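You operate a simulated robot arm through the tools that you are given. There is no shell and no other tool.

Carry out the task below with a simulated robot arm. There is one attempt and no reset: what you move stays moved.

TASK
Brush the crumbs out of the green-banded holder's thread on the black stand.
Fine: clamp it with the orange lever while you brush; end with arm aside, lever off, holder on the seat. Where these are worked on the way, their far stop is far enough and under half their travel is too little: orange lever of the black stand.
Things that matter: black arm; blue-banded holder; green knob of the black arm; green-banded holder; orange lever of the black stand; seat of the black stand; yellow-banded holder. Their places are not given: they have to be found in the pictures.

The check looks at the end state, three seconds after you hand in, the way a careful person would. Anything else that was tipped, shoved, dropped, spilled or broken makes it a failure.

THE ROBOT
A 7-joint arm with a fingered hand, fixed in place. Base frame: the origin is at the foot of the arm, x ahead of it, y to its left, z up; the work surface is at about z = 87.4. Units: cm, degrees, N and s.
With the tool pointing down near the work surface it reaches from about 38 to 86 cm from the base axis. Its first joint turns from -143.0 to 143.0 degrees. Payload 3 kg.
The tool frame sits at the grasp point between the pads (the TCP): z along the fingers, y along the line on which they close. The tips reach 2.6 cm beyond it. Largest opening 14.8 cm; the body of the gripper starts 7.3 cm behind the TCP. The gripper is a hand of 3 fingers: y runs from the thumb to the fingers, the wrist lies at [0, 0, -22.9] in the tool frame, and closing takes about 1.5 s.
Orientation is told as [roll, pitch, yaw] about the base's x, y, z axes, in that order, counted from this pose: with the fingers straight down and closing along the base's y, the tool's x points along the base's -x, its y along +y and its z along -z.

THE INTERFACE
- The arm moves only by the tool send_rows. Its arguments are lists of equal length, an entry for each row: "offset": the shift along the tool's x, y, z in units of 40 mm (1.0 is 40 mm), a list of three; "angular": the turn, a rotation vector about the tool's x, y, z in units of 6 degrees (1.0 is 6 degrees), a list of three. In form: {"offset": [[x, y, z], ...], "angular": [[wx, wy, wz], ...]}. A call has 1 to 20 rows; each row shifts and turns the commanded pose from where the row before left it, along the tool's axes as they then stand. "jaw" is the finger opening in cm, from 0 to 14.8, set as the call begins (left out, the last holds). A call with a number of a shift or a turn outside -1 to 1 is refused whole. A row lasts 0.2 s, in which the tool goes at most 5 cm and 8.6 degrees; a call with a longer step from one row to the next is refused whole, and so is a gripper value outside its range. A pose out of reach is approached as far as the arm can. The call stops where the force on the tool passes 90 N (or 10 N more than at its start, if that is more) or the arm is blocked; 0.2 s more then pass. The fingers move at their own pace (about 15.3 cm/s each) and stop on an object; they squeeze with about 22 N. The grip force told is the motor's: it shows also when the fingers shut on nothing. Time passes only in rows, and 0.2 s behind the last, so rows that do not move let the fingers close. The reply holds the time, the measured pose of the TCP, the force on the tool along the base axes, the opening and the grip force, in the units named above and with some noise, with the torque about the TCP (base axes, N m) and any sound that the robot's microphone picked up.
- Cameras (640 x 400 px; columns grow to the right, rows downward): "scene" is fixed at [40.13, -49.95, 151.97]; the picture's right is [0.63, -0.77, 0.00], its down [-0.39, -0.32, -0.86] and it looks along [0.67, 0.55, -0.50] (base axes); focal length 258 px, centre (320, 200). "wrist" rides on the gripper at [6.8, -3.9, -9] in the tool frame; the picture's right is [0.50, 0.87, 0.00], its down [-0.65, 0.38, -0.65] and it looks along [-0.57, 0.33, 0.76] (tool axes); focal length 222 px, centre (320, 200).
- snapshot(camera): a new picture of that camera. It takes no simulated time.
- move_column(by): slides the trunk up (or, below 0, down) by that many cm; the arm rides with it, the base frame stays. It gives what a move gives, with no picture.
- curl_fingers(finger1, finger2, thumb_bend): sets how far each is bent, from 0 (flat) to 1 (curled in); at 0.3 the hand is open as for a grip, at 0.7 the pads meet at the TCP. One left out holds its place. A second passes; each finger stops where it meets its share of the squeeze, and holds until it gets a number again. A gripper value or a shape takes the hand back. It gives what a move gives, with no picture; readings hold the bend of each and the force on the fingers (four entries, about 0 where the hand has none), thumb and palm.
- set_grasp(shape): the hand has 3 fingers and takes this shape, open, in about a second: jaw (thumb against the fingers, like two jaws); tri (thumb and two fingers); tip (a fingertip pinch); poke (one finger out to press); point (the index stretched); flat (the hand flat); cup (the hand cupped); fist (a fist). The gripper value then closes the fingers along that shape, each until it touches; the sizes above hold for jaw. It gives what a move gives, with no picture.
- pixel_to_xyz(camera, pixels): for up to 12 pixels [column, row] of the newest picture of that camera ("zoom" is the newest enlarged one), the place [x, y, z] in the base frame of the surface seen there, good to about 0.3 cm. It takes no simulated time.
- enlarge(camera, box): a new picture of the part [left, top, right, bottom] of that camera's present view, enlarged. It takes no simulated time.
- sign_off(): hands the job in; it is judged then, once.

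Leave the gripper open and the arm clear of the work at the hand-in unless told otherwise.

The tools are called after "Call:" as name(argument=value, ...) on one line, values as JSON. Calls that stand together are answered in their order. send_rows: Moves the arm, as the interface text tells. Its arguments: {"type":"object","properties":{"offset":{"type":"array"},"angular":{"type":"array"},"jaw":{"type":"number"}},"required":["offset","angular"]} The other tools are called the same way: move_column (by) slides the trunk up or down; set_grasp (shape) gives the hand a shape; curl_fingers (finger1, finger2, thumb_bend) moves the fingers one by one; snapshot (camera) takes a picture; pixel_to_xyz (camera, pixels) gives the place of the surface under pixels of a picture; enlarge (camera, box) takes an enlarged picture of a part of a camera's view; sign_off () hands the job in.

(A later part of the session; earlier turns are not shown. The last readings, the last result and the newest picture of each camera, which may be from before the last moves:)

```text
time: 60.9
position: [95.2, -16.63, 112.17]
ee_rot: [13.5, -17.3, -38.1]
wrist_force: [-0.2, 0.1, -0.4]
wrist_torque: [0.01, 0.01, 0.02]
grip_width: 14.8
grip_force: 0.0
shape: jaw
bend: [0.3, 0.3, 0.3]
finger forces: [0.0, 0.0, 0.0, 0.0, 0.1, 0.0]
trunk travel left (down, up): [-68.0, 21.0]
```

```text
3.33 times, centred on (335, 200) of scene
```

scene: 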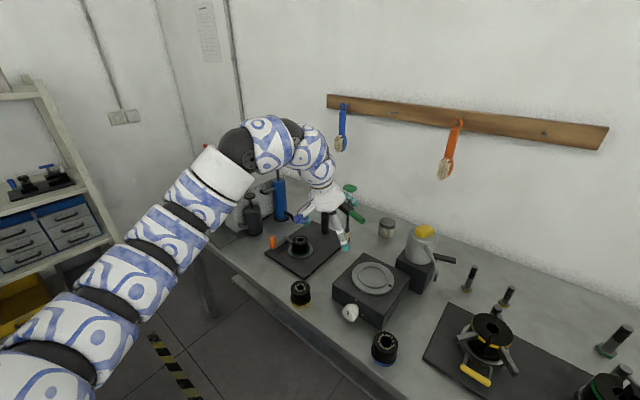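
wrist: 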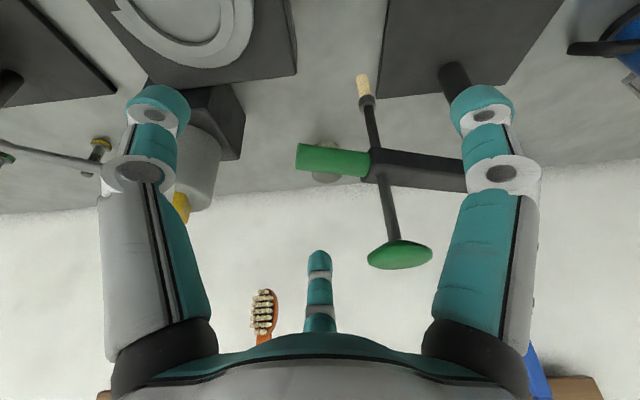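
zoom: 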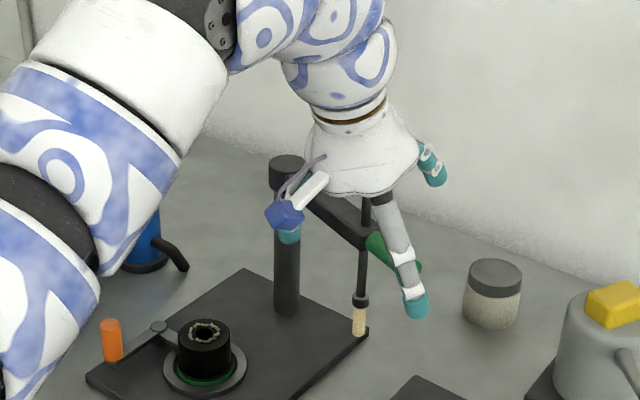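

The finger is now over the far side of the handle. I lower 8.5 cm straight down so the finger hooks behind it; the knob stays >3 cm clear of the hand by my estimate. I'll do it in two stages.

Call:
send_rows(offset=[[0.159, -0.118, 0.493], [0.159, -0.118, 0.493]], angular=[[0, 0, 0], [0, 0, 0]])

Call:
snapshot(camera="wrist")

Call:
enlarge(camera="scene", box=[300, 150, 400, 240])

```text
time: 61.5
position: [95.2, -16.51, 107.94]
ee_rot: [13.5, -17.5, -38.1]
wrist_force: [0.3, -0.6, -0.7]
wrist_torque: [-0.02, 0.01, 0.02]
grip_width: 14.81
grip_force: 0.1
shape: jaw
bend: [0.3, 0.3, 0.3]
finger forces: [0.0, 0.0, 0.0, 0.1, 0.0, 0.0]
trunk travel left (down, up): [-68.0, 21.0]
```

```text
taken
```

wrist: 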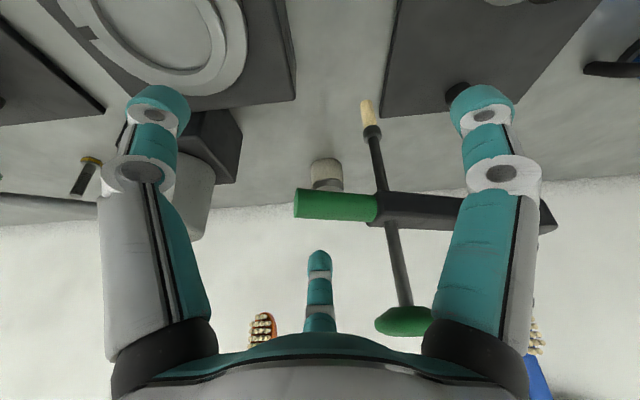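

```text
4.44 times, centred on (350, 195) of scene
```

zoom: 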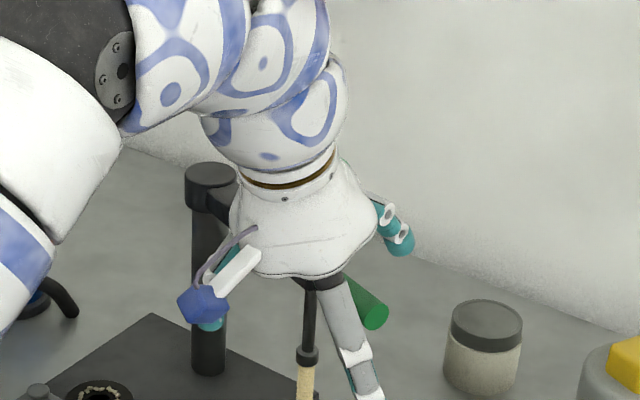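

Clear so far. I continue lowering the second half.

Call:
send_rows(offset=[[0.159, -0.118, 0.493], [0.159, -0.118, 0.493]], angular=[[0, 0, 0], [0, 0, 0]])

Call:
snapshot(camera="wrist")

Call:
enlarge(camera="scene", box=[300, 150, 400, 240])

```text
time: 62.1
position: [95.27, -16.62, 103.78]
ee_rot: [13.6, -17.5, -38.1]
wrist_force: [0.3, -0.2, -0.6]
wrist_torque: [0.0, -0.01, 0.01]
grip_width: 14.77
grip_force: 0.0
shape: jaw
bend: [0.3, 0.3, 0.3]
finger forces: [0.1, 0.1, 0.0, 0.1, 0.1, 0.0]
trunk travel left (down, up): [-68.0, 21.0]
```

```text
taken
```

wrist: 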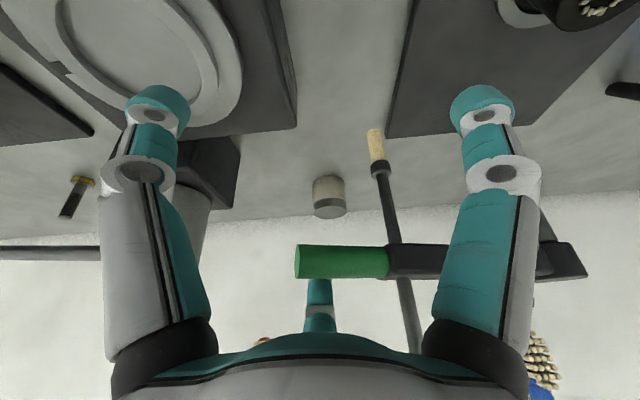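

```text
4.44 times, centred on (350, 195) of scene
```

zoom: 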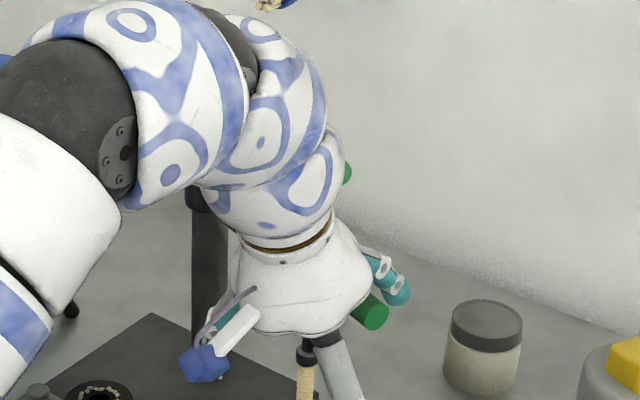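

The finger is behind the handle now with no contact force. I pull toward -x slowly and check.

Call:
send_rows(offset=[[0.161, -0.055, -0.065], [0.161, -0.055, -0.065], [0.24, -0.065, -0.093], [0.24, -0.065, -0.093]], angular=[[0, 0, 0], [0, 0, 0], [0, 0, 0], [0, 0, 0]])

Call:
snapshot(camera="wrist")

Call:
enlarge(camera="scene", box=[290, 150, 390, 240])

```text
time: 63.1
position: [91.85, -15.44, 103.77]
ee_rot: [13.6, -17.3, -38.1]
wrist_force: [0.7, -0.2, 0.9]
wrist_torque: [0.0, -0.04, 0.01]
grip_width: 14.81
grip_force: 0.1
shape: jaw
bend: [0.3, 0.29, 0.3]
finger forces: [0.1, 1.5, 0.0, 0.0, 0.0, 0.0]
trunk travel left (down, up): [-68.0, 21.0]
```

```text
taken
```

wrist: 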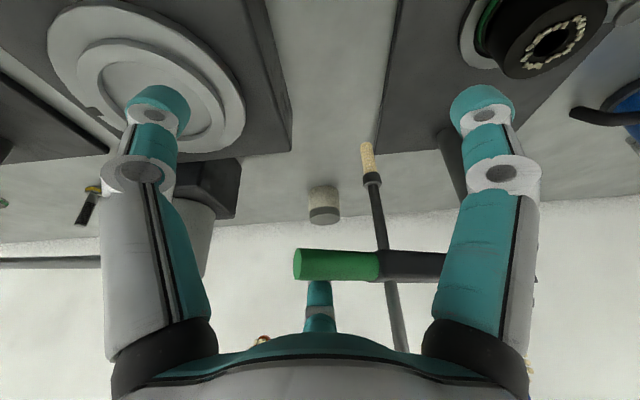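

```text
4.44 times, centred on (340, 195) of scene
```

zoom: 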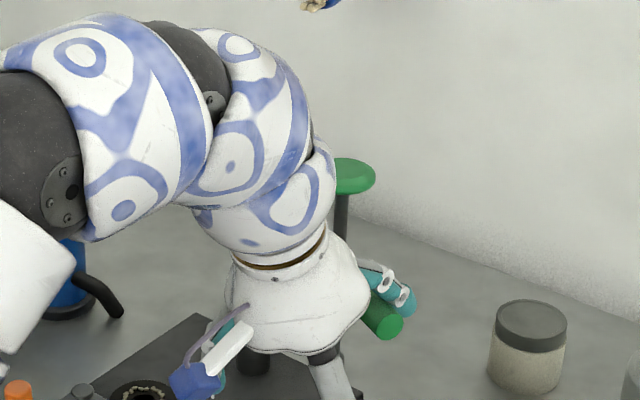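

The arm follows easily (finger force ~1.5 N). I keep pulling along the arc.

Call:
send_rows(offset=[[0.238, -0.048, -0.089], [0.238, -0.048, -0.089], [0.243, -0.021, -0.084], [0.243, -0.021, -0.084], [0.256, 0.016, -0.08], [0.256, 0.016, -0.08]], angular=[[0, 0, 0], [0, 0, 0], [0, 0, 0], [0, 0, 0], [0, 0, 0], [0, 0, 0]])

Call:
snapshot(camera="wrist")

Call:
enlarge(camera="scene", box=[270, 150, 390, 250])

```text
time: 64.5
position: [86.46, -12.33, 103.78]
ee_rot: [13.5, -17.4, -38.1]
wrist_force: [1.0, 0.5, 0.9]
wrist_torque: [0.03, -0.01, 0.01]
grip_width: 14.82
grip_force: 0.0
shape: jaw
bend: [0.3, 0.28, 0.3]
finger forces: [0.0, 1.3, 0.1, 0.1, 0.1, 0.0]
trunk travel left (down, up): [-68.0, 21.0]
```

```text
taken
```

wrist: 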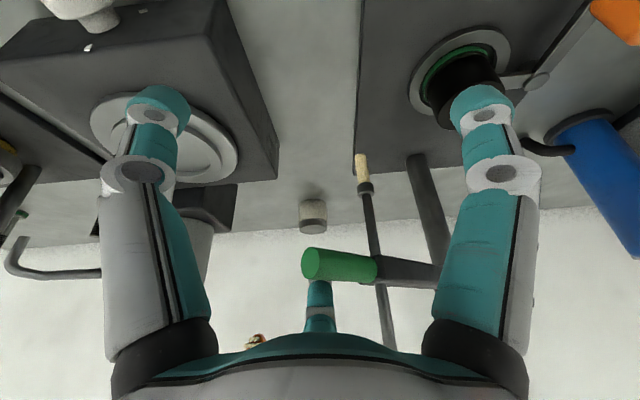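

```text
4.00 times, centred on (330, 200) of scene
```

zoom: 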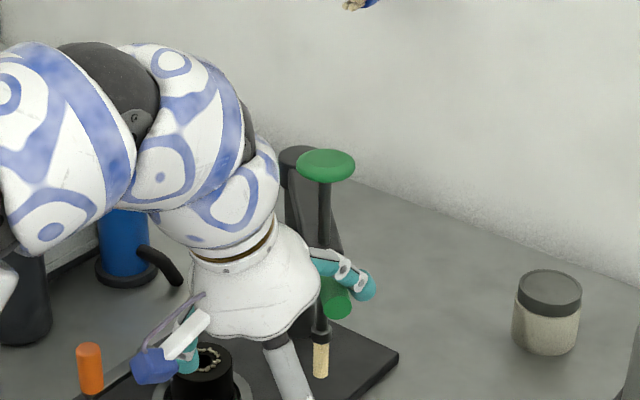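

Swing is progressing well. I continue through the next ~24°.

Call:
send_rows(offset=[[0.237, 0.029, -0.07], [0.237, 0.029, -0.07], [0.249, 0.066, -0.065], [0.249, 0.066, -0.065]], angular=[[0, 0, 0], [0, 0, 0], [0, 0, 0], [0, 0, 0]])

Call:
snapshot(camera="wrist")

Call:
enlarge(camera="scene", box=[250, 150, 390, 260])

```text
time: 65.5
position: [83.46, -9.5, 103.81]
ee_rot: [13.6, -17.4, -38.1]
wrist_force: [0.6, -1.0, 0.3]
wrist_torque: [0.03, -0.04, -0.03]
grip_width: 14.77
grip_force: 0.1
shape: jaw
bend: [0.3, 0.28, 0.3]
finger forces: [0.0, 1.1, 0.0, 0.1, 0.1, 0.0]
trunk travel left (down, up): [-68.0, 21.0]
```

```text
taken
```

wrist: 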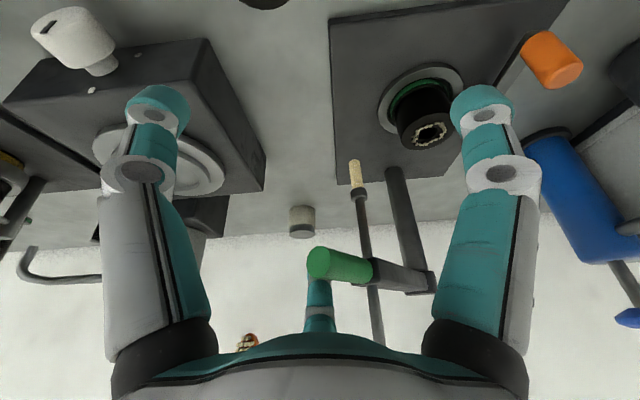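

```text
3.64 times, centred on (320, 205) of scene
```

zoom: 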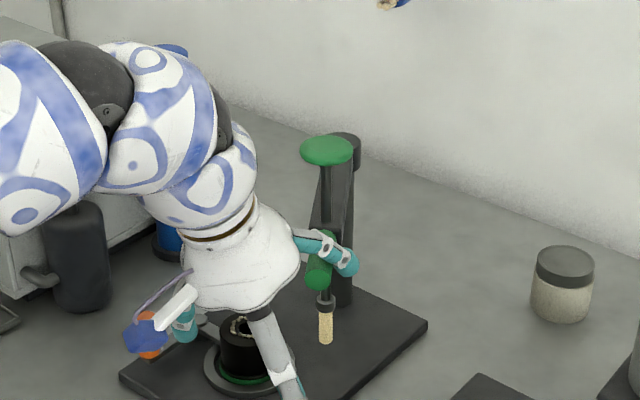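

I measure where the spindle and handle are now.

Call:
pixel_to_xyz(camera="wrist", pixels=[[359, 195], [363, 230], [354, 172], [320, 265], [345, 262], [425, 284], [320, 300], [430, 132], [372, 310]])

Call:
pixel_to_xyz(camera="zoom", pixels=[[326, 148], [326, 320], [318, 275], [342, 138], [330, 260], [240, 330]])

```text
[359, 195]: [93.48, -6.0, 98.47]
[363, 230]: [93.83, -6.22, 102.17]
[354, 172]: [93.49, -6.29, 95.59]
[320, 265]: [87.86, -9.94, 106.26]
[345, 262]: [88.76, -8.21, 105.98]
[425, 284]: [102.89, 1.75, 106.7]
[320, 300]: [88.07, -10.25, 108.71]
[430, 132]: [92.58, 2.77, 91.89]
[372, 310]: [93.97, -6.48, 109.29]
```

```text
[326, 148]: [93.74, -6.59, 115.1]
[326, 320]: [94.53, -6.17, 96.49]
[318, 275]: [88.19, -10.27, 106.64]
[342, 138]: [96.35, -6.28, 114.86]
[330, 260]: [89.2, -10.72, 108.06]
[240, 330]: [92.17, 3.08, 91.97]
```

The spindle is at about (94, -6.4), arm angle ≈214°. I continue pushing with more +y motion, about 18° further.

Call:
send_rows(offset=[[0.223, 0.109, -0.046], [0.223, 0.109, -0.046], [0.221, 0.126, -0.041], [0.221, 0.126, -0.041], [0.204, 0.161, -0.027], [0.204, 0.161, -0.027]], angular=[[0, 0, 0], [0, 0, 0], [0, 0, 0], [0, 0, 0], [0, 0, 0], [0, 0, 0]])

Call:
snapshot(camera="wrist")

Call:
enlarge(camera="scene", box=[250, 150, 390, 260])

```text
time: 66.9
position: [80.87, -3.85, 103.8]
ee_rot: [13.5, -17.4, -38.1]
wrist_force: [-0.5, -0.8, 1.6]
wrist_torque: [0.02, -0.09, -0.09]
grip_width: 14.79
grip_force: 0.1
shape: jaw
bend: [0.3, 0.29, 0.3]
finger forces: [0.1, 1.3, 0.0, 0.0, 0.1, 0.0]
trunk travel left (down, up): [-68.0, 21.0]
```

```text
taken
```

wrist: 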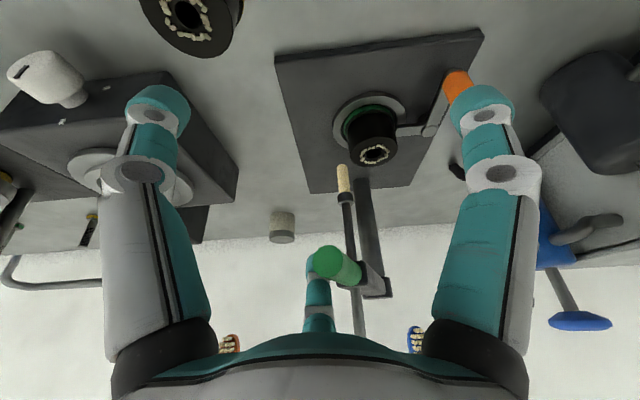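

```text
3.64 times, centred on (320, 205) of scene
```

zoom: 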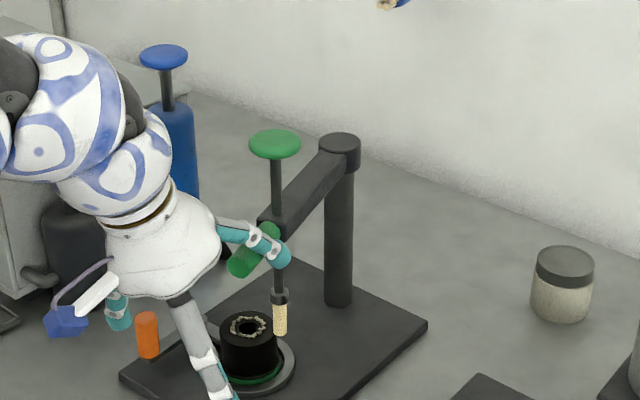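

Nearly there. I measure the spindle again.

Call:
pixel_to_xyz(camera="zoom", pixels=[[275, 142], [277, 190], [279, 298], [280, 325], [248, 328], [340, 143], [245, 318]])

Call:
pixel_to_xyz(camera="wrist", pixels=[[346, 215], [344, 180], [325, 265], [345, 262], [372, 155], [318, 285]])

```text
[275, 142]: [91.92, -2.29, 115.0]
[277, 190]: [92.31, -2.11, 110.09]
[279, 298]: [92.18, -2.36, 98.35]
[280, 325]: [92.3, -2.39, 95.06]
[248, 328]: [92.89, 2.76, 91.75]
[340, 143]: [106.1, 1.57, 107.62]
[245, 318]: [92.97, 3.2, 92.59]
```

```text
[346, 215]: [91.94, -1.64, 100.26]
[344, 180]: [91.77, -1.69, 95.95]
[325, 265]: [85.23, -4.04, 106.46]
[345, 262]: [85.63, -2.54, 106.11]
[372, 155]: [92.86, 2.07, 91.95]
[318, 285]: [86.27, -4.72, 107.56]
```

Spindle at (92.2, -2.1), 16° to go. I push another ~11° slowly.

Call:
send_rows(offset=[[0.194, 0.168, -0.022], [0.194, 0.168, -0.022], [0.175, 0.181, -0.013], [0.1, 0.11, -0.006], [0, 0, 0]], angular=[[0, 0, 0], [0, 0, 0], [0, 0, 0], [0, 0, 0], [0, 0, 0]])

Call:
snapshot(camera="wrist")

Call:
enlarge(camera="scene", box=[250, 160, 370, 260])

```text
time: 68.1
position: [80.25, -0.16, 103.85]
ee_rot: [13.6, -17.4, -38.1]
wrist_force: [0.3, -0.6, 0.2]
wrist_torque: [-0.01, -0.02, -0.06]
grip_width: 14.81
grip_force: 0.1
shape: jaw
bend: [0.3, 0.3, 0.3]
finger forces: [0.1, 0.6, 0.0, 0.0, 0.0, 0.0]
trunk travel left (down, up): [-68.0, 21.0]
```

```text
taken
```

wrist: 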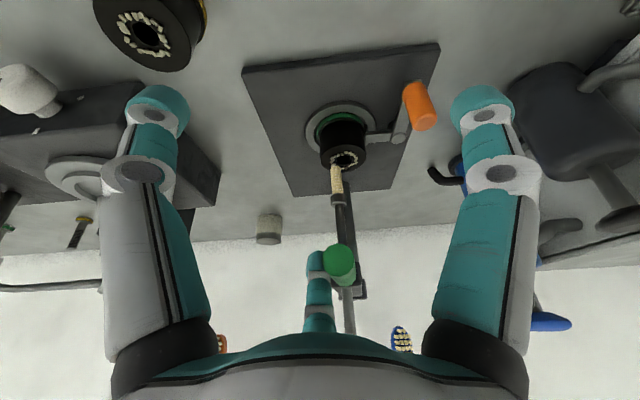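

```text
4.00 times, centred on (310, 210) of scene
```

zoom: 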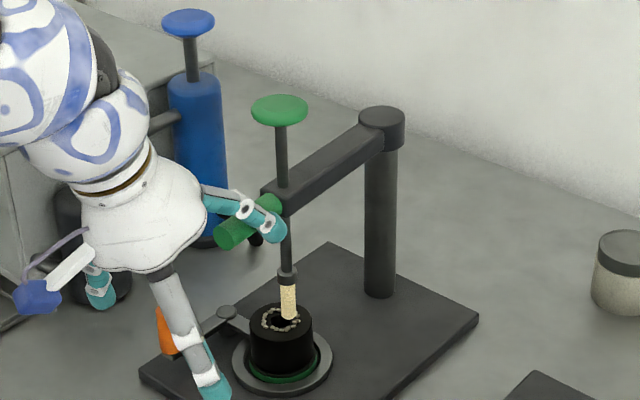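

The brush is close to the hole. I measure the knob/spindle and hole centre now.

Call:
pixel_to_xyz(camera="zoom", pixels=[[279, 108], [282, 150], [287, 274], [289, 300], [290, 315], [268, 335], [310, 330], [280, 345], [282, 306]])

Call:
enlarge(camera="wrist", box=[290, 90, 410, 210])

```text
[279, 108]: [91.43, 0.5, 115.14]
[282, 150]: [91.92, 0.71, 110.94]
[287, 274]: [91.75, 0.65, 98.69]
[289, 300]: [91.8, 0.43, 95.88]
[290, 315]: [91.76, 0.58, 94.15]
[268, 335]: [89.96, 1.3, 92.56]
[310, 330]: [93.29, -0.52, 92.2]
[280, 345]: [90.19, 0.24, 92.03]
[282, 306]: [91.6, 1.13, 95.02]
```

```text
3.33 times, centred on (350, 150) of wrist
```

zoom: 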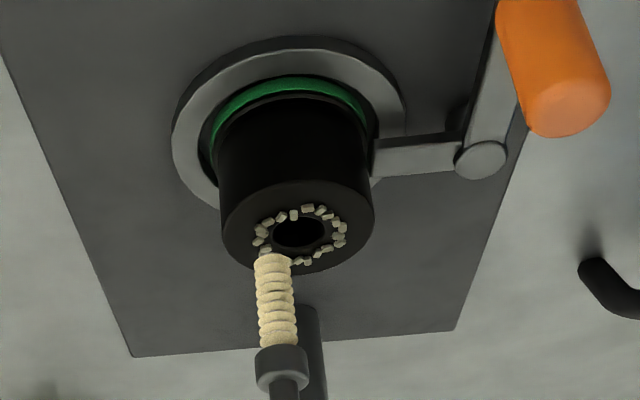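

About 1.3 cm more in y is needed. I push half of it, then check.

Call:
send_rows(offset=[[0.08, 0.095, -0.003], [0.08, 0.095, -0.003], [0, 0, 0]], angular=[[0, 0, 0], [0, 0, 0], [0, 0, 0]])

Call:
enlarge(camera="scene", box=[250, 160, 370, 260])

Call:
enlarge(camera="wrist", box=[290, 90, 410, 210])

```text
time: 68.9
position: [80.19, 0.74, 103.9]
ee_rot: [13.5, -17.4, -38.1]
wrist_force: [-0.2, 0.3, 0.2]
wrist_torque: [0.05, 0.02, 0.01]
grip_width: 14.81
grip_force: 0.0
shape: jaw
bend: [0.3, 0.3, 0.3]
finger forces: [0.1, 0.1, 0.0, 0.0, 0.0, 0.0]
trunk travel left (down, up): [-68.0, 21.0]
```

```text
4.00 times, centred on (310, 210) of scene
```

zoom: 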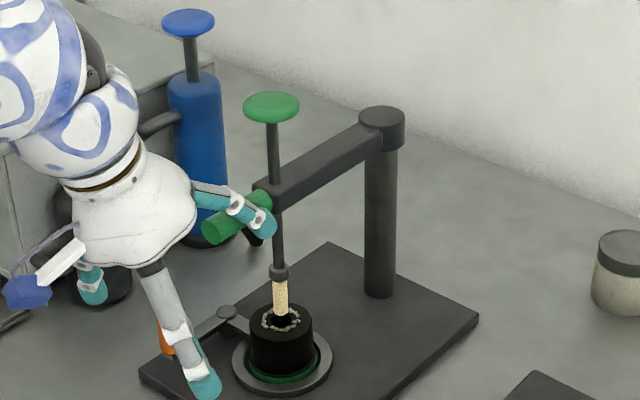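

```text
3.33 times, centred on (350, 150) of wrist
```

zoom: 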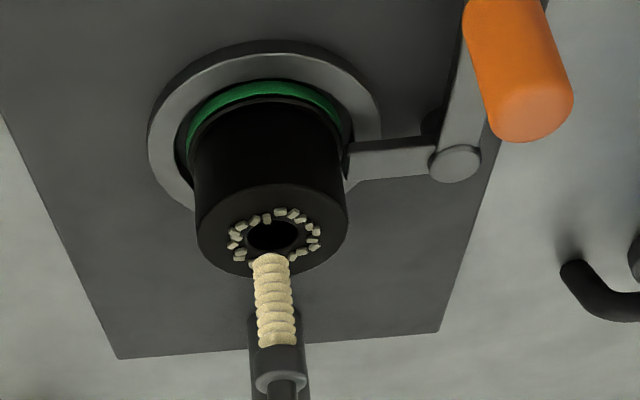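

Both views now show the brush above the hole. I verify with coordinates.

Call:
pixel_to_xyz(camera="zoom", pixels=[[270, 270], [278, 330], [272, 300], [262, 270], [284, 300], [271, 236], [225, 230], [315, 230], [270, 210], [235, 255], [310, 255], [455, 165]])

Call:
snapshot(camera="scene")

Call:
enlarge(camera="scene", box=[270, 170, 330, 260])

```text
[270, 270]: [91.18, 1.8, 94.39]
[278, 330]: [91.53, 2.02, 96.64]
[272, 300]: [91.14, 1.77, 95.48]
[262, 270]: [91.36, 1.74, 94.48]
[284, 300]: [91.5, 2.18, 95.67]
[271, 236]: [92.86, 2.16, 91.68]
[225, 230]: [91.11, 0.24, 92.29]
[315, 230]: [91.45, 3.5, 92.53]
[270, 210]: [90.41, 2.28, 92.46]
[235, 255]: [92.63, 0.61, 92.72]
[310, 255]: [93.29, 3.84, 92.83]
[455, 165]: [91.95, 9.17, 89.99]
```

```text
taken
```

scene: 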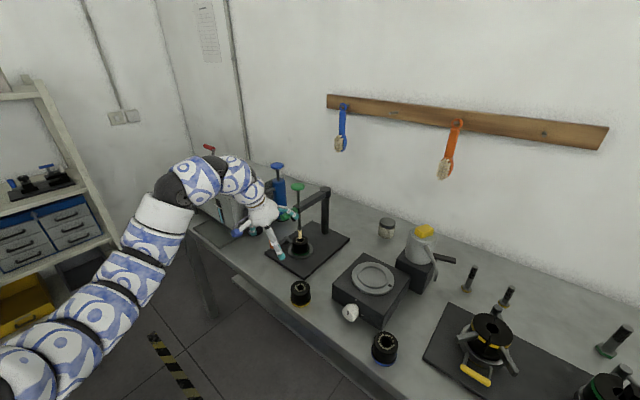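

```text
4.44 times, centred on (300, 215) of scene
```

zoom: 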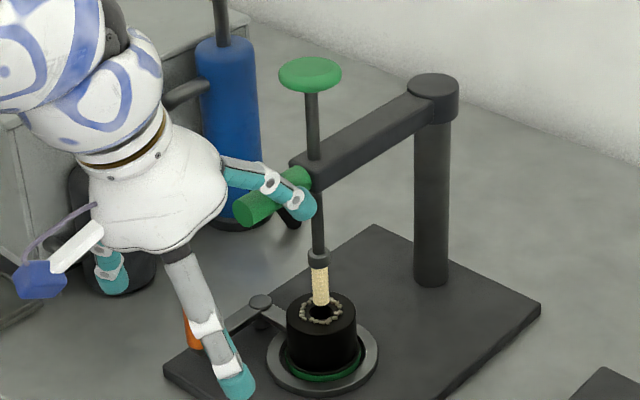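

The brush axis is at about (91.6, 2.0), well over the hole at (91.7, 2.1). I now withdraw the finger from the handle: first to -y/-x, then up.

Call:
send_rows(offset=[[0.077, -0.288, -0.093], [0.077, -0.288, -0.093], [-0.249, 0.185, -0.773], [-0.249, 0.185, -0.773], [-0.249, 0.185, -0.773]], angular=[[0, 0, 0], [0, 0, 0], [0, 0, 0], [0, 0, 0], [0, 0, 0]])

Call:
snapshot(camera="wrist")

Call:
enlarge(camera="scene", box=[250, 140, 370, 260])

```text
time: 70.1
position: [78.11, -0.75, 113.89]
ee_rot: [13.6, -17.4, -38.1]
wrist_force: [-0.2, -0.5, 0.2]
wrist_torque: [0.01, 0.0, -0.04]
grip_width: 14.79
grip_force: 0.1
shape: jaw
bend: [0.3, 0.3, 0.3]
finger forces: [0.0, 0.0, 0.1, 0.0, 0.0, 0.0]
trunk travel left (down, up): [-68.0, 21.0]
```

```text
taken
```

wrist: 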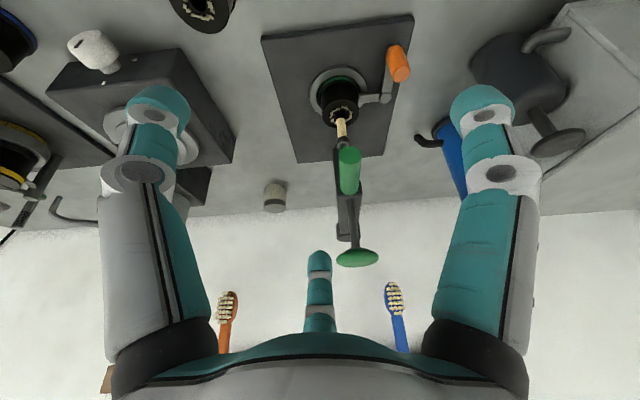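

```text
3.33 times, centred on (310, 200) of scene
```

zoom: 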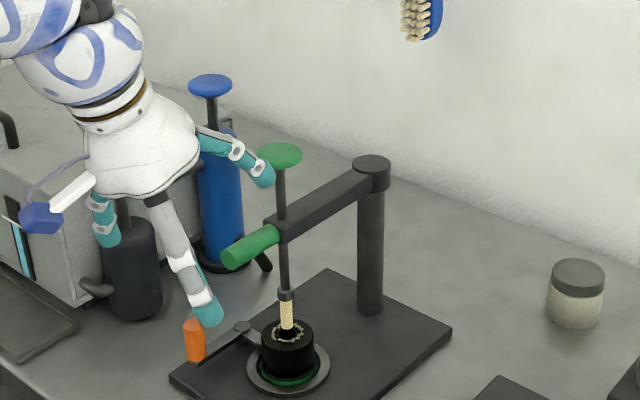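

The arm stays in place over the holder. I measure the knob and brush precisely from this clear view.

Call:
enlarge(camera="scene", box=[280, 175, 330, 255])

Call:
enlarge(camera="wrist", box=[300, 60, 400, 280])

```text
5.00 times, centred on (305, 215) of scene
```

zoom: 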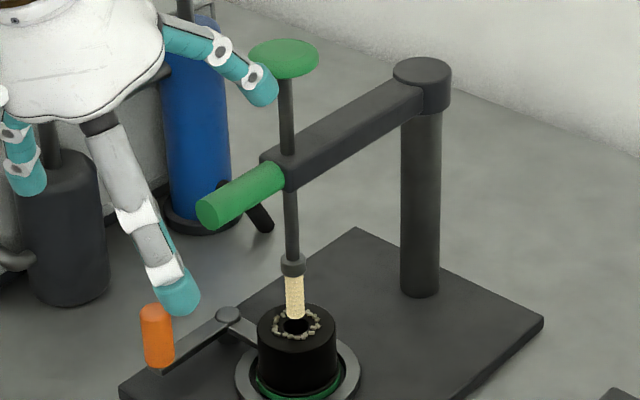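

```text
1.82 times, centred on (350, 170) of wrist
```

zoom: 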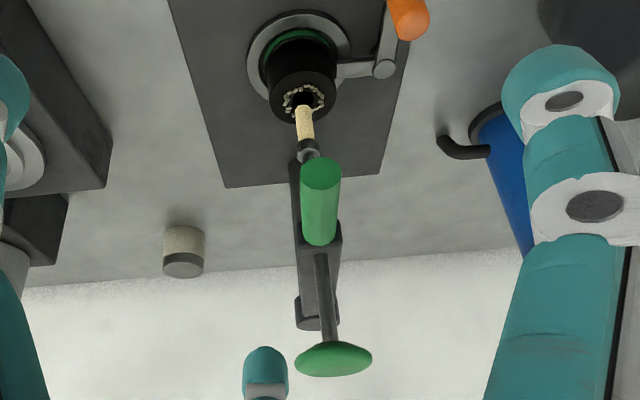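

Call:
enlarge(camera="scene", box=[280, 175, 330, 255])

Call:
pixel_to_xyz(camera="zoom", pixels=[[284, 48], [262, 55], [306, 55], [284, 72], [287, 100], [291, 235], [293, 266], [294, 310], [295, 327], [276, 325], [318, 325], [422, 68]])

```text
5.00 times, centred on (305, 215) of scene
```

zoom: 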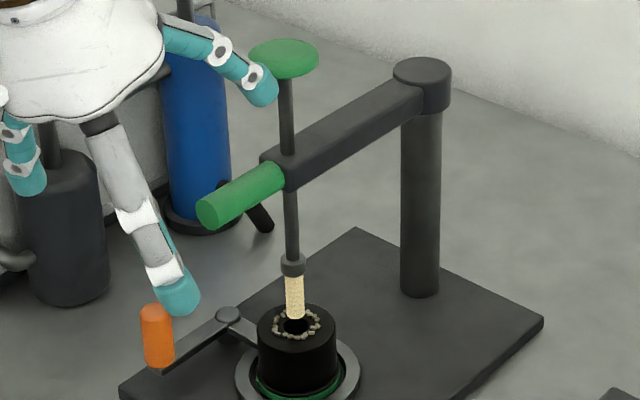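

```text
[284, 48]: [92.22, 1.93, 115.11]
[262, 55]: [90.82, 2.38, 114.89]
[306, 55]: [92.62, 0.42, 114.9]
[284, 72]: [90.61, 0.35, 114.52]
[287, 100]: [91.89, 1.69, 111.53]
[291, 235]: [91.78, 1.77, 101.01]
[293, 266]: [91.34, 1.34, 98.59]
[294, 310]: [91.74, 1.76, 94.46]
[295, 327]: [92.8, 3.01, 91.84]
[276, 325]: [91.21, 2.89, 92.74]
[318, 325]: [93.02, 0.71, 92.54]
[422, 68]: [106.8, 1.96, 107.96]
```

The spindle (92.1, 2.0) and hole (~92.0, 2.0) are aligned. I straighten the tool (undo the tilt) and turn to yaw -90° for gripping the knob.

Call:
send_rows(offset=[[0, 0, -0.2], [0, 0, -0.2], [0, 0, -0.2], [0, 0, -0.2], [0, 0, 0], [0, 0, 0], [0, 0, 0], [0, 0, 0], [0, 0, 0], [0, 0, 0], [0, 0, 0], [0, 0, 0], [0, 0, 0]], angular=[[0.537, 0.737, 0], [0.537, 0.737, 0], [0.537, 0.737, 0], [0.537, 0.737, 0], [0, 0, 0.963], [0, 0, 0.963], [0, 0, 0.963], [0, 0, 0.963], [0, 0, 0.963], [0, 0, 0.963], [0, 0, 0.963], [0, 0, 0.963], [0, 0, 0.963]])

```text
time: 72.9
position: [77.63, -0.93, 113.43]
ee_rot: [17.0, -0.4, -88.2]
wrist_force: [-0.1, 0.1, 0.6]
wrist_torque: [0.01, 0.01, 0.03]
grip_width: 14.8
grip_force: 0.1
shape: jaw
bend: [0.3, 0.3, 0.3]
finger forces: [0.0, 0.1, 0.0, 0.1, 0.0, 0.0]
out of reach, approached as far as the arm can: row 1, 2, 3, 4
trunk travel left (down, up): [-68.0, 21.0]
```

The straightening was limited this close in. I raise the trunk 8 cm (to z≈121), then move out toward x≈88 and straighten there.

Call:
move_column(by=9)

```text
time: 74.1
position: [77.74, -0.73, 122.47]
ee_rot: [16.9, -0.4, -88.1]
wrist_force: [0.1, -0.3, 0.4]
wrist_torque: [0.0, -0.02, -0.03]
grip_width: 14.78
grip_force: 0.1
shape: jaw
bend: [0.3, 0.3, 0.3]
finger forces: [0.0, 0.1, 0.0, 0.0, 0.0, 0.0]
trunk travel left (down, up): [-77.0, 12.0]
```

Now I move forward ~10 cm and straighten the tool there.

Call:
send_rows(offset=[[0.2, 0.78, 0.325], [0.2, 0.78, 0.325], [0.2, 0.78, 0.325], [0, 0, 0], [0, 0, 0], [0, 0, 0]], angular=[[0, 0, 0], [0, 0, 0], [0, 0, 0], [0.94, 0, 0], [0.94, 0, 0], [0.94, 0, 0]])

Call:
snapshot(camera="wrist")

Call:
enlarge(camera="scene", box=[250, 130, 370, 260])

```text
time: 75.5
position: [87.76, 1.58, 121.33]
ee_rot: [-0.1, -0.4, -88.3]
wrist_force: [0.9, -0.3, 0.2]
wrist_torque: [0.02, 0.03, 0.02]
grip_width: 14.76
grip_force: 0.1
shape: jaw
bend: [0.3, 0.3, 0.3]
finger forces: [0.0, 0.0, 0.1, 0.0, 0.1, 0.0]
trunk travel left (down, up): [-77.0, 12.0]
```

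```text
taken
```

wrist: 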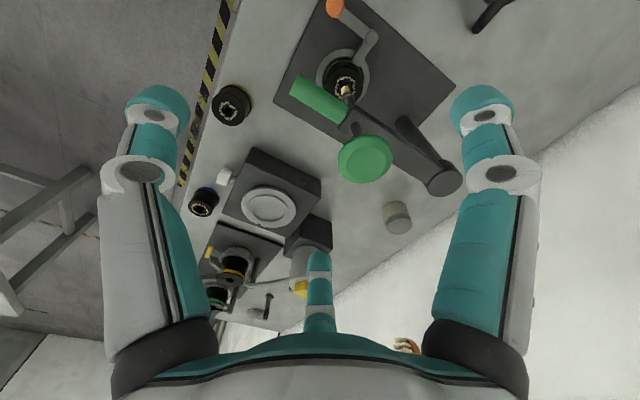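

```text
3.08 times, centred on (310, 195) of scene
```

zoom: 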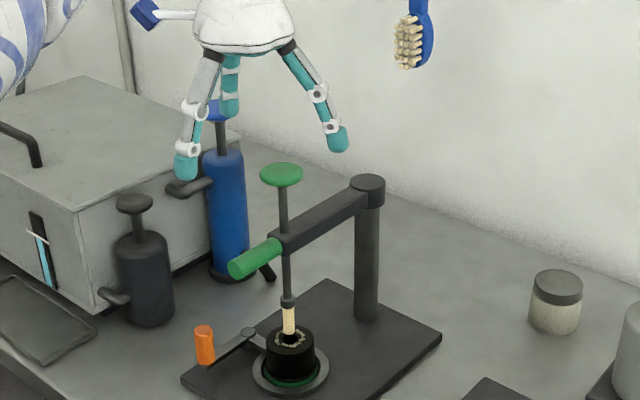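

Straight again at (87.8, 1.6, 121.3). I measure the knob disc from above.

Call:
enlarge(camera="wrist", box=[310, 110, 420, 210])

Call:
pixel_to_xyz(camera="wrist", pixels=[[365, 157], [342, 157], [388, 157], [365, 139], [365, 178], [350, 145], [380, 170], [380, 143], [350, 172], [345, 90], [320, 100], [440, 180]])

```text
4.00 times, centred on (365, 160) of wrist
```

zoom: 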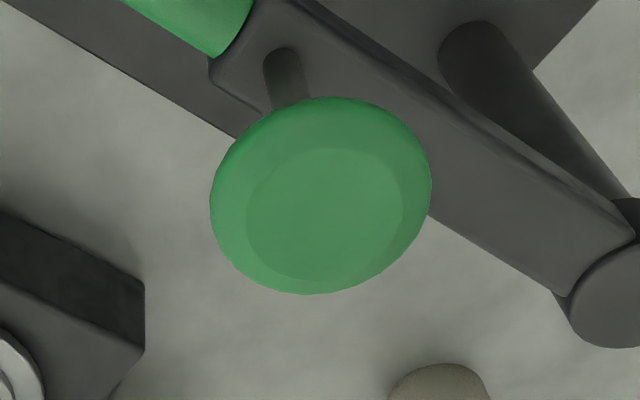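

```text
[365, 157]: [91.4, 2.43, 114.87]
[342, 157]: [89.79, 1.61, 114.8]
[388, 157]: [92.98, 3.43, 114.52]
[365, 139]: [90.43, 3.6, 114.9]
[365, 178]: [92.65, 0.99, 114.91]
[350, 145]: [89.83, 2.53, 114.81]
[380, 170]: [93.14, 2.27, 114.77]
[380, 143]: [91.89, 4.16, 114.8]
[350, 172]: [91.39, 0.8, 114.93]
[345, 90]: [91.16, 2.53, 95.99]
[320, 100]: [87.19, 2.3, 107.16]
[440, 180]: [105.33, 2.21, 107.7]
```

Knob centre is about (91.7, 2.2), top 114.9. I move over it with fingers at 8 cm and lower to TCP z≈115.5 so the fingertips surround the disc.

Call:
send_rows(offset=[[0.06, 0.5, 0], [0.06, 0.5, 0], [0, 0, 0.4], [0, 0, 0.4], [0, 0, 0.35], [0, 0, 0.3]], angular=[[0, 0, 0], [0, 0, 0], [0, 0, 0], [0, 0, 0], [0, 0, 0], [0, 0, 0]], jaw=8)

Call:
snapshot(camera="wrist")

Call:
enlarge(camera="scene", box=[260, 140, 350, 260])

```text
time: 76.9
position: [91.69, 2.37, 115.49]
ee_rot: [-0.3, -0.4, -88.1]
wrist_force: [-0.2, -0.4, -0.5]
wrist_torque: [0.01, 0.0, -0.01]
grip_width: 8.03
grip_force: 0.0
shape: jaw
bend: [0.34, 0.34, 0.7]
finger forces: [0.1, 0.0, 0.0, 0.1, 0.0, 0.0]
trunk travel left (down, up): [-77.0, 12.0]
```

```text
taken
```

wrist: 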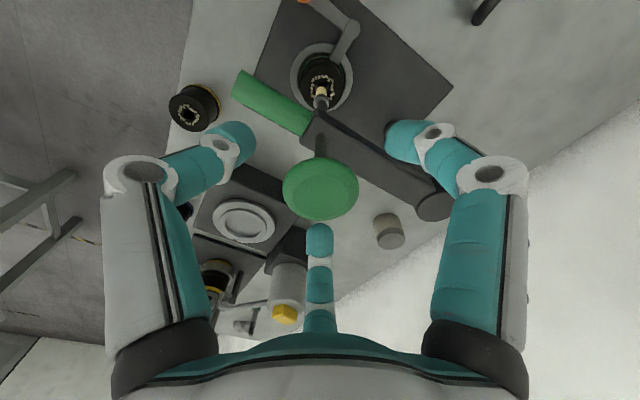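

```text
3.33 times, centred on (305, 200) of scene
```

zoom: 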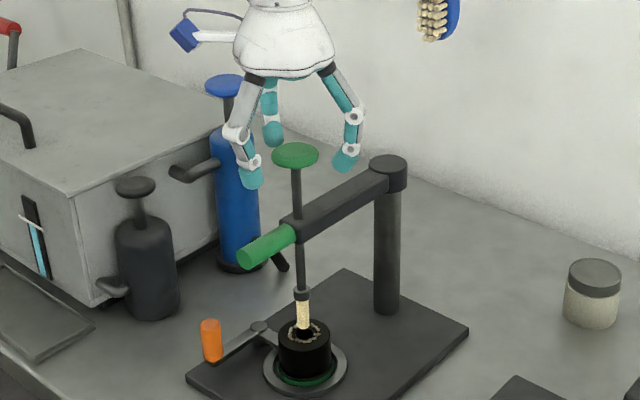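

The knob is centred between the fingers. I close onto it.

Call:
send_rows(offset=[[0, 0, 0], [0, 0, 0], [0, 0, 0], [0, 0, 0], [0, 0, 0], [0, 0, 0], [0, 0, 0], [0, 0, 0]], angular=[[0, 0, 0], [0, 0, 0], [0, 0, 0], [0, 0, 0], [0, 0, 0], [0, 0, 0], [0, 0, 0], [0, 0, 0]], jaw=2)

Call:
snapshot(camera="wrist")

Call:
enlarge(camera="scene", box=[260, 140, 350, 260])

```text
time: 78.7
position: [91.87, 2.38, 115.46]
ee_rot: [-0.2, -0.4, -88.1]
wrist_force: [-2.5, -0.4, -17.0]
wrist_torque: [0.18, 0.17, -0.01]
grip_width: 3.62
grip_force: 22.4
shape: jaw
bend: [0.76, 0.76, 0.7]
finger forces: [18.3, 21.8, 0.1, 0.0, 20.4, 0.0]
trunk travel left (down, up): [-77.0, 12.0]
```

```text
taken
```

wrist: 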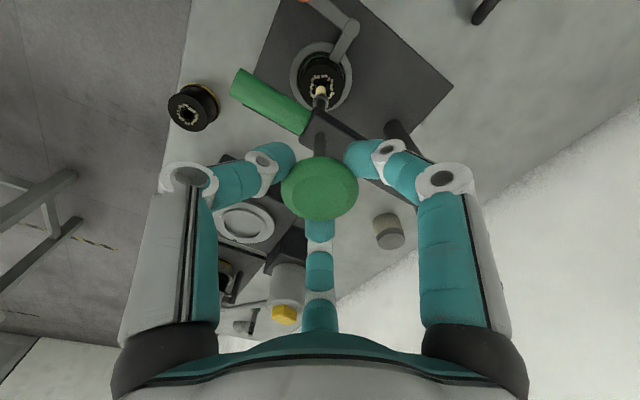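

```text
3.33 times, centred on (305, 200) of scene
```

zoom: 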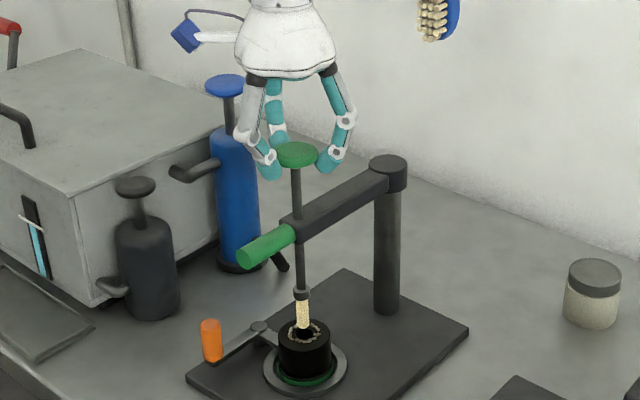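

Gripped. I press down 1 cm and check whether the knob follows.

Call:
send_rows(offset=[[0, 0, 0.1], [0, 0, 0.1], [0, 0, 0.1]], angular=[[0, 0, 0], [0, 0, 0], [0, 0, 0]])

Call:
snapshot(camera="wrist")

Call:
enlarge(camera="scene", box=[260, 140, 350, 260])

```text
time: 79.5
position: [91.8, 2.45, 114.38]
ee_rot: [-0.1, -0.4, -88.1]
wrist_force: [-4.7, 0.6, -11.4]
wrist_torque: [0.08, 0.2, -0.05]
grip_width: 3.2
grip_force: 21.9
shape: jaw
bend: [0.78, 0.78, 0.74]
finger forces: [10.8, 14.4, 0.0, 0.0, 14.7, 0.0]
trunk travel left (down, up): [-77.0, 12.0]
```

```text
taken
```

wrist: 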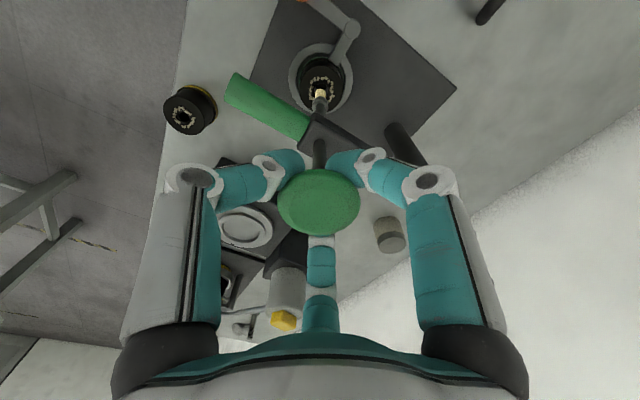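

```text
3.33 times, centred on (305, 200) of scene
```

zoom: 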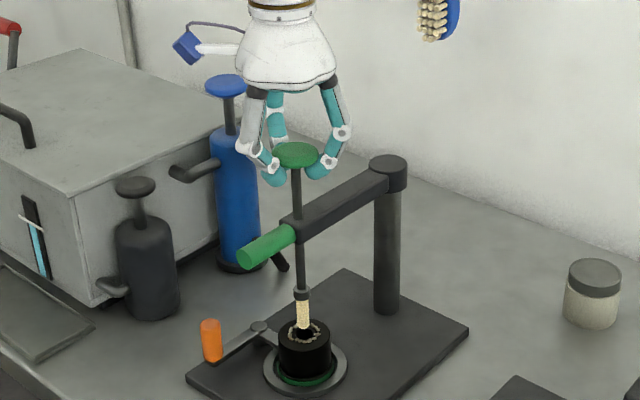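

The fingers slid past the disc; the knob stayed up, so it needs a push from above (probably sprung). I open, rise, close the fingers into a point and press on top.

Call:
send_rows(offset=[[0, 0, 0], [0, 0, 0], [0, 0, 0], [0, 0, 0], [0, 0, 0]], angular=[[0, 0, 0], [0, 0, 0], [0, 0, 0], [0, 0, 0], [0, 0, 0]], jaw=9)

Call:
send_rows(offset=[[0, 0, -0.4], [0, 0, -0.5], [0, 0, -0.5], [0, 0, -0.4]], angular=[[0, 0, 0], [0, 0, 0], [0, 0, 0], [0, 0, 0]])

Call:
send_rows(offset=[[0, 0, 0], [0, 0, 0], [0, 0, 0], [0, 0, 0], [0, 0, 0], [0, 0, 0], [0, 0, 0], [0, 0, 0]], angular=[[0, 0, 0], [0, 0, 0], [0, 0, 0], [0, 0, 0], [0, 0, 0], [0, 0, 0], [0, 0, 0], [0, 0, 0]], jaw=0)

Call:
snapshot(camera="wrist")

Call:
enlarge(camera="scene", box=[260, 140, 350, 260])

```text
time: 80.7
position: [91.8, 2.43, 114.38]
ee_rot: [-0.2, -0.4, -88.1]
wrist_force: [0.0, 0.4, -0.2]
wrist_torque: [-0.03, 0.0, 0.0]
grip_width: 8.94
grip_force: 0.1
shape: jaw
bend: [0.32, 0.32, 0.7]
finger forces: [0.1, 0.1, 0.0, 0.0, 0.0, 0.0]
trunk travel left (down, up): [-77.0, 12.0]
```

```text
time: 81.7
position: [91.69, 2.46, 121.53]
ee_rot: [-0.1, -0.4, -88.1]
wrist_force: [-0.5, -0.2, 0.5]
wrist_torque: [-0.01, 0.0, -0.04]
grip_width: 8.94
grip_force: 0.1
shape: jaw
bend: [0.32, 0.32, 0.7]
finger forces: [0.0, 0.0, 0.0, 0.0, 0.0, 0.0]
trunk travel left (down, up): [-77.0, 12.0]
```

```text
time: 83.5
position: [91.8, 2.52, 121.57]
ee_rot: [0.0, -0.4, -88.1]
wrist_force: [0.3, -0.9, 0.2]
wrist_torque: [-0.01, 0.02, 0.0]
grip_width: 0.0
grip_force: 22.7
shape: jaw
bend: [0.7, 0.7, 0.7]
finger forces: [0.1, 0.0, 0.1, 0.1, 0.0, 0.0]
trunk travel left (down, up): [-77.0, 12.0]
```

```text
taken
```

wrist: 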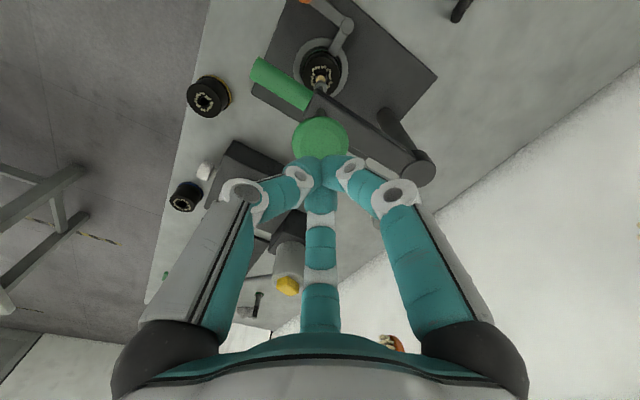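

```text
3.33 times, centred on (305, 200) of scene
```

zoom: 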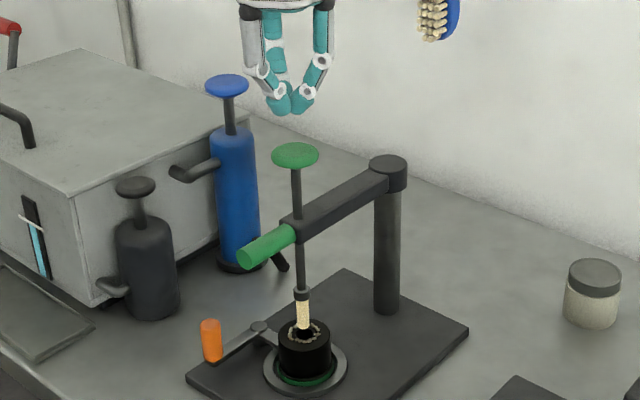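

The fingers are closed above the knob. I lower to near contact, then press step by step.

Call:
send_rows(offset=[[-0.05, 0, 0.4], [0, 0, 0.4], [0, 0, 0.1], [0, 0, 0.1], [0, 0, 0.1]], angular=[[0, 0, 0], [0, 0, 0], [0, 0, 0], [0, 0, 0], [0, 0, 0]])

Call:
enlarge(camera="scene", box=[260, 140, 350, 260])

```text
time: 84.7
position: [91.63, 2.35, 117.05]
ee_rot: [0.1, -0.3, -88.1]
wrist_force: [0.0, 0.4, 2.5]
wrist_torque: [0.04, -0.02, -0.02]
grip_width: 0.01
grip_force: 22.0
shape: jaw
bend: [0.7, 0.7, 0.7]
finger forces: [0.0, 0.0, 0.0, 0.1, 0.1, 0.0]
trunk travel left (down, up): [-77.0, 12.0]
```

```text
3.33 times, centred on (305, 200) of scene
```

zoom: 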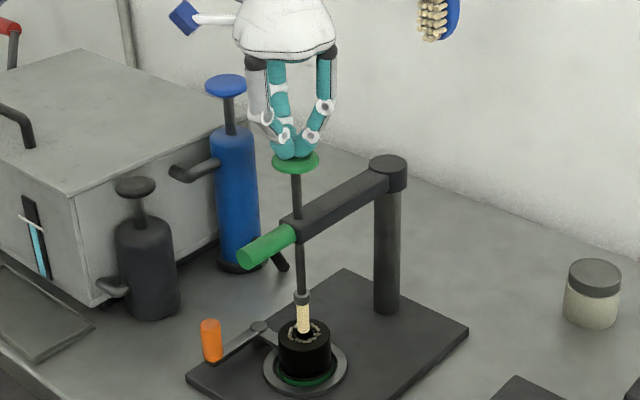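

Contact with only 2.5 N and the knob starts to go down. I continue pressing in small steps.

Call:
send_rows(offset=[[0, 0, 0.1], [0, 0, 0.1], [0, 0, 0.1], [0, 0, 0.1], [0, 0, 0.1]], angular=[[0, 0, 0], [0, 0, 0], [0, 0, 0], [0, 0, 0], [0, 0, 0]])

Call:
enlarge(camera="scene", box=[260, 140, 350, 260])

```text
time: 85.9
position: [91.62, 2.23, 115.09]
ee_rot: [-0.1, -0.5, -88.2]
wrist_force: [0.3, 0.4, 6.2]
wrist_torque: [-0.02, -0.05, 0.01]
grip_width: 0.01
grip_force: 22.2
shape: jaw
bend: [0.7, 0.7, 0.7]
finger forces: [0.1, 0.0, 0.0, 0.0, 0.0, 0.0]
trunk travel left (down, up): [-77.0, 12.0]
```

```text
3.33 times, centred on (305, 200) of scene
```

zoom: 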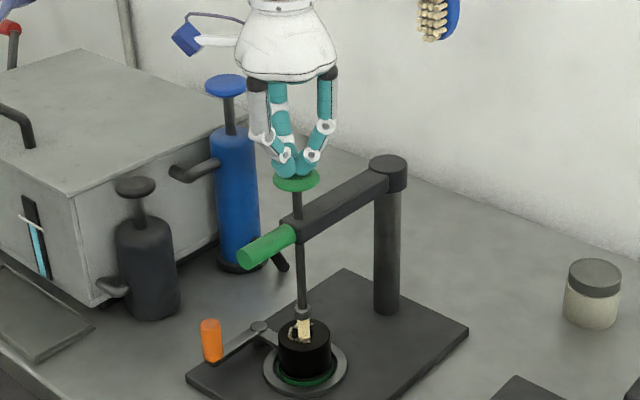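

The brush is going into the hole. Force is 6 N, spring-like. I look closer, then continue.

Call:
send_rows(offset=[[0, 0, 0.1], [0, 0, 0.1], [0, 0, 0.1], [0, 0, 0.1]], angular=[[0, 0, 0], [0, 0, 0], [0, 0, 0], [0, 0, 0]])

Call:
enlarge(camera="scene", box=[280, 215, 320, 260])

Call:
enlarge(camera="scene", box=[260, 140, 350, 260])

```text
time: 86.9
position: [91.78, 2.32, 114.4]
ee_rot: [0.6, -0.3, -88.0]
wrist_force: [6.4, -0.9, 52.3]
wrist_torque: [0.02, -0.12, -0.01]
grip_width: 0.0
grip_force: 22.5
shape: jaw
bend: [0.7, 0.7, 0.7]
finger forces: [51.7, 0.0, 0.0, 0.0, 0.0, 0.1]
trunk travel left (down, up): [-77.0, 12.0]
heard: click
```

```text
8.89 times, centred on (300, 238) of scene
```

zoom: 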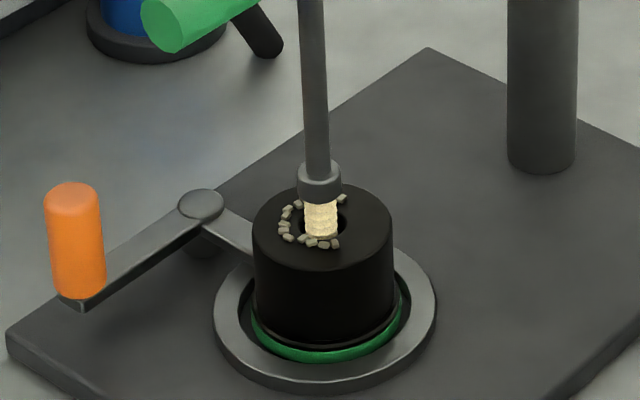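

```text
3.33 times, centred on (305, 200) of scene
```

zoom: 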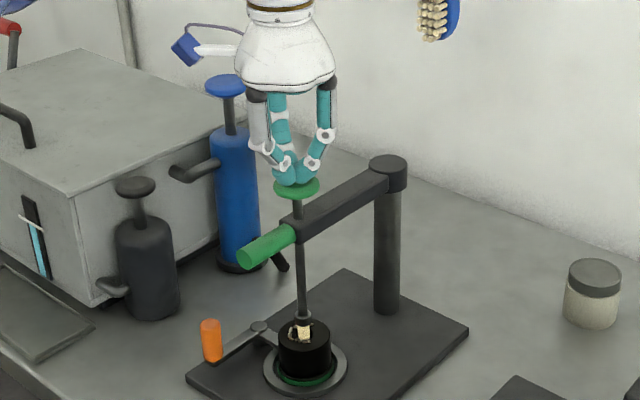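

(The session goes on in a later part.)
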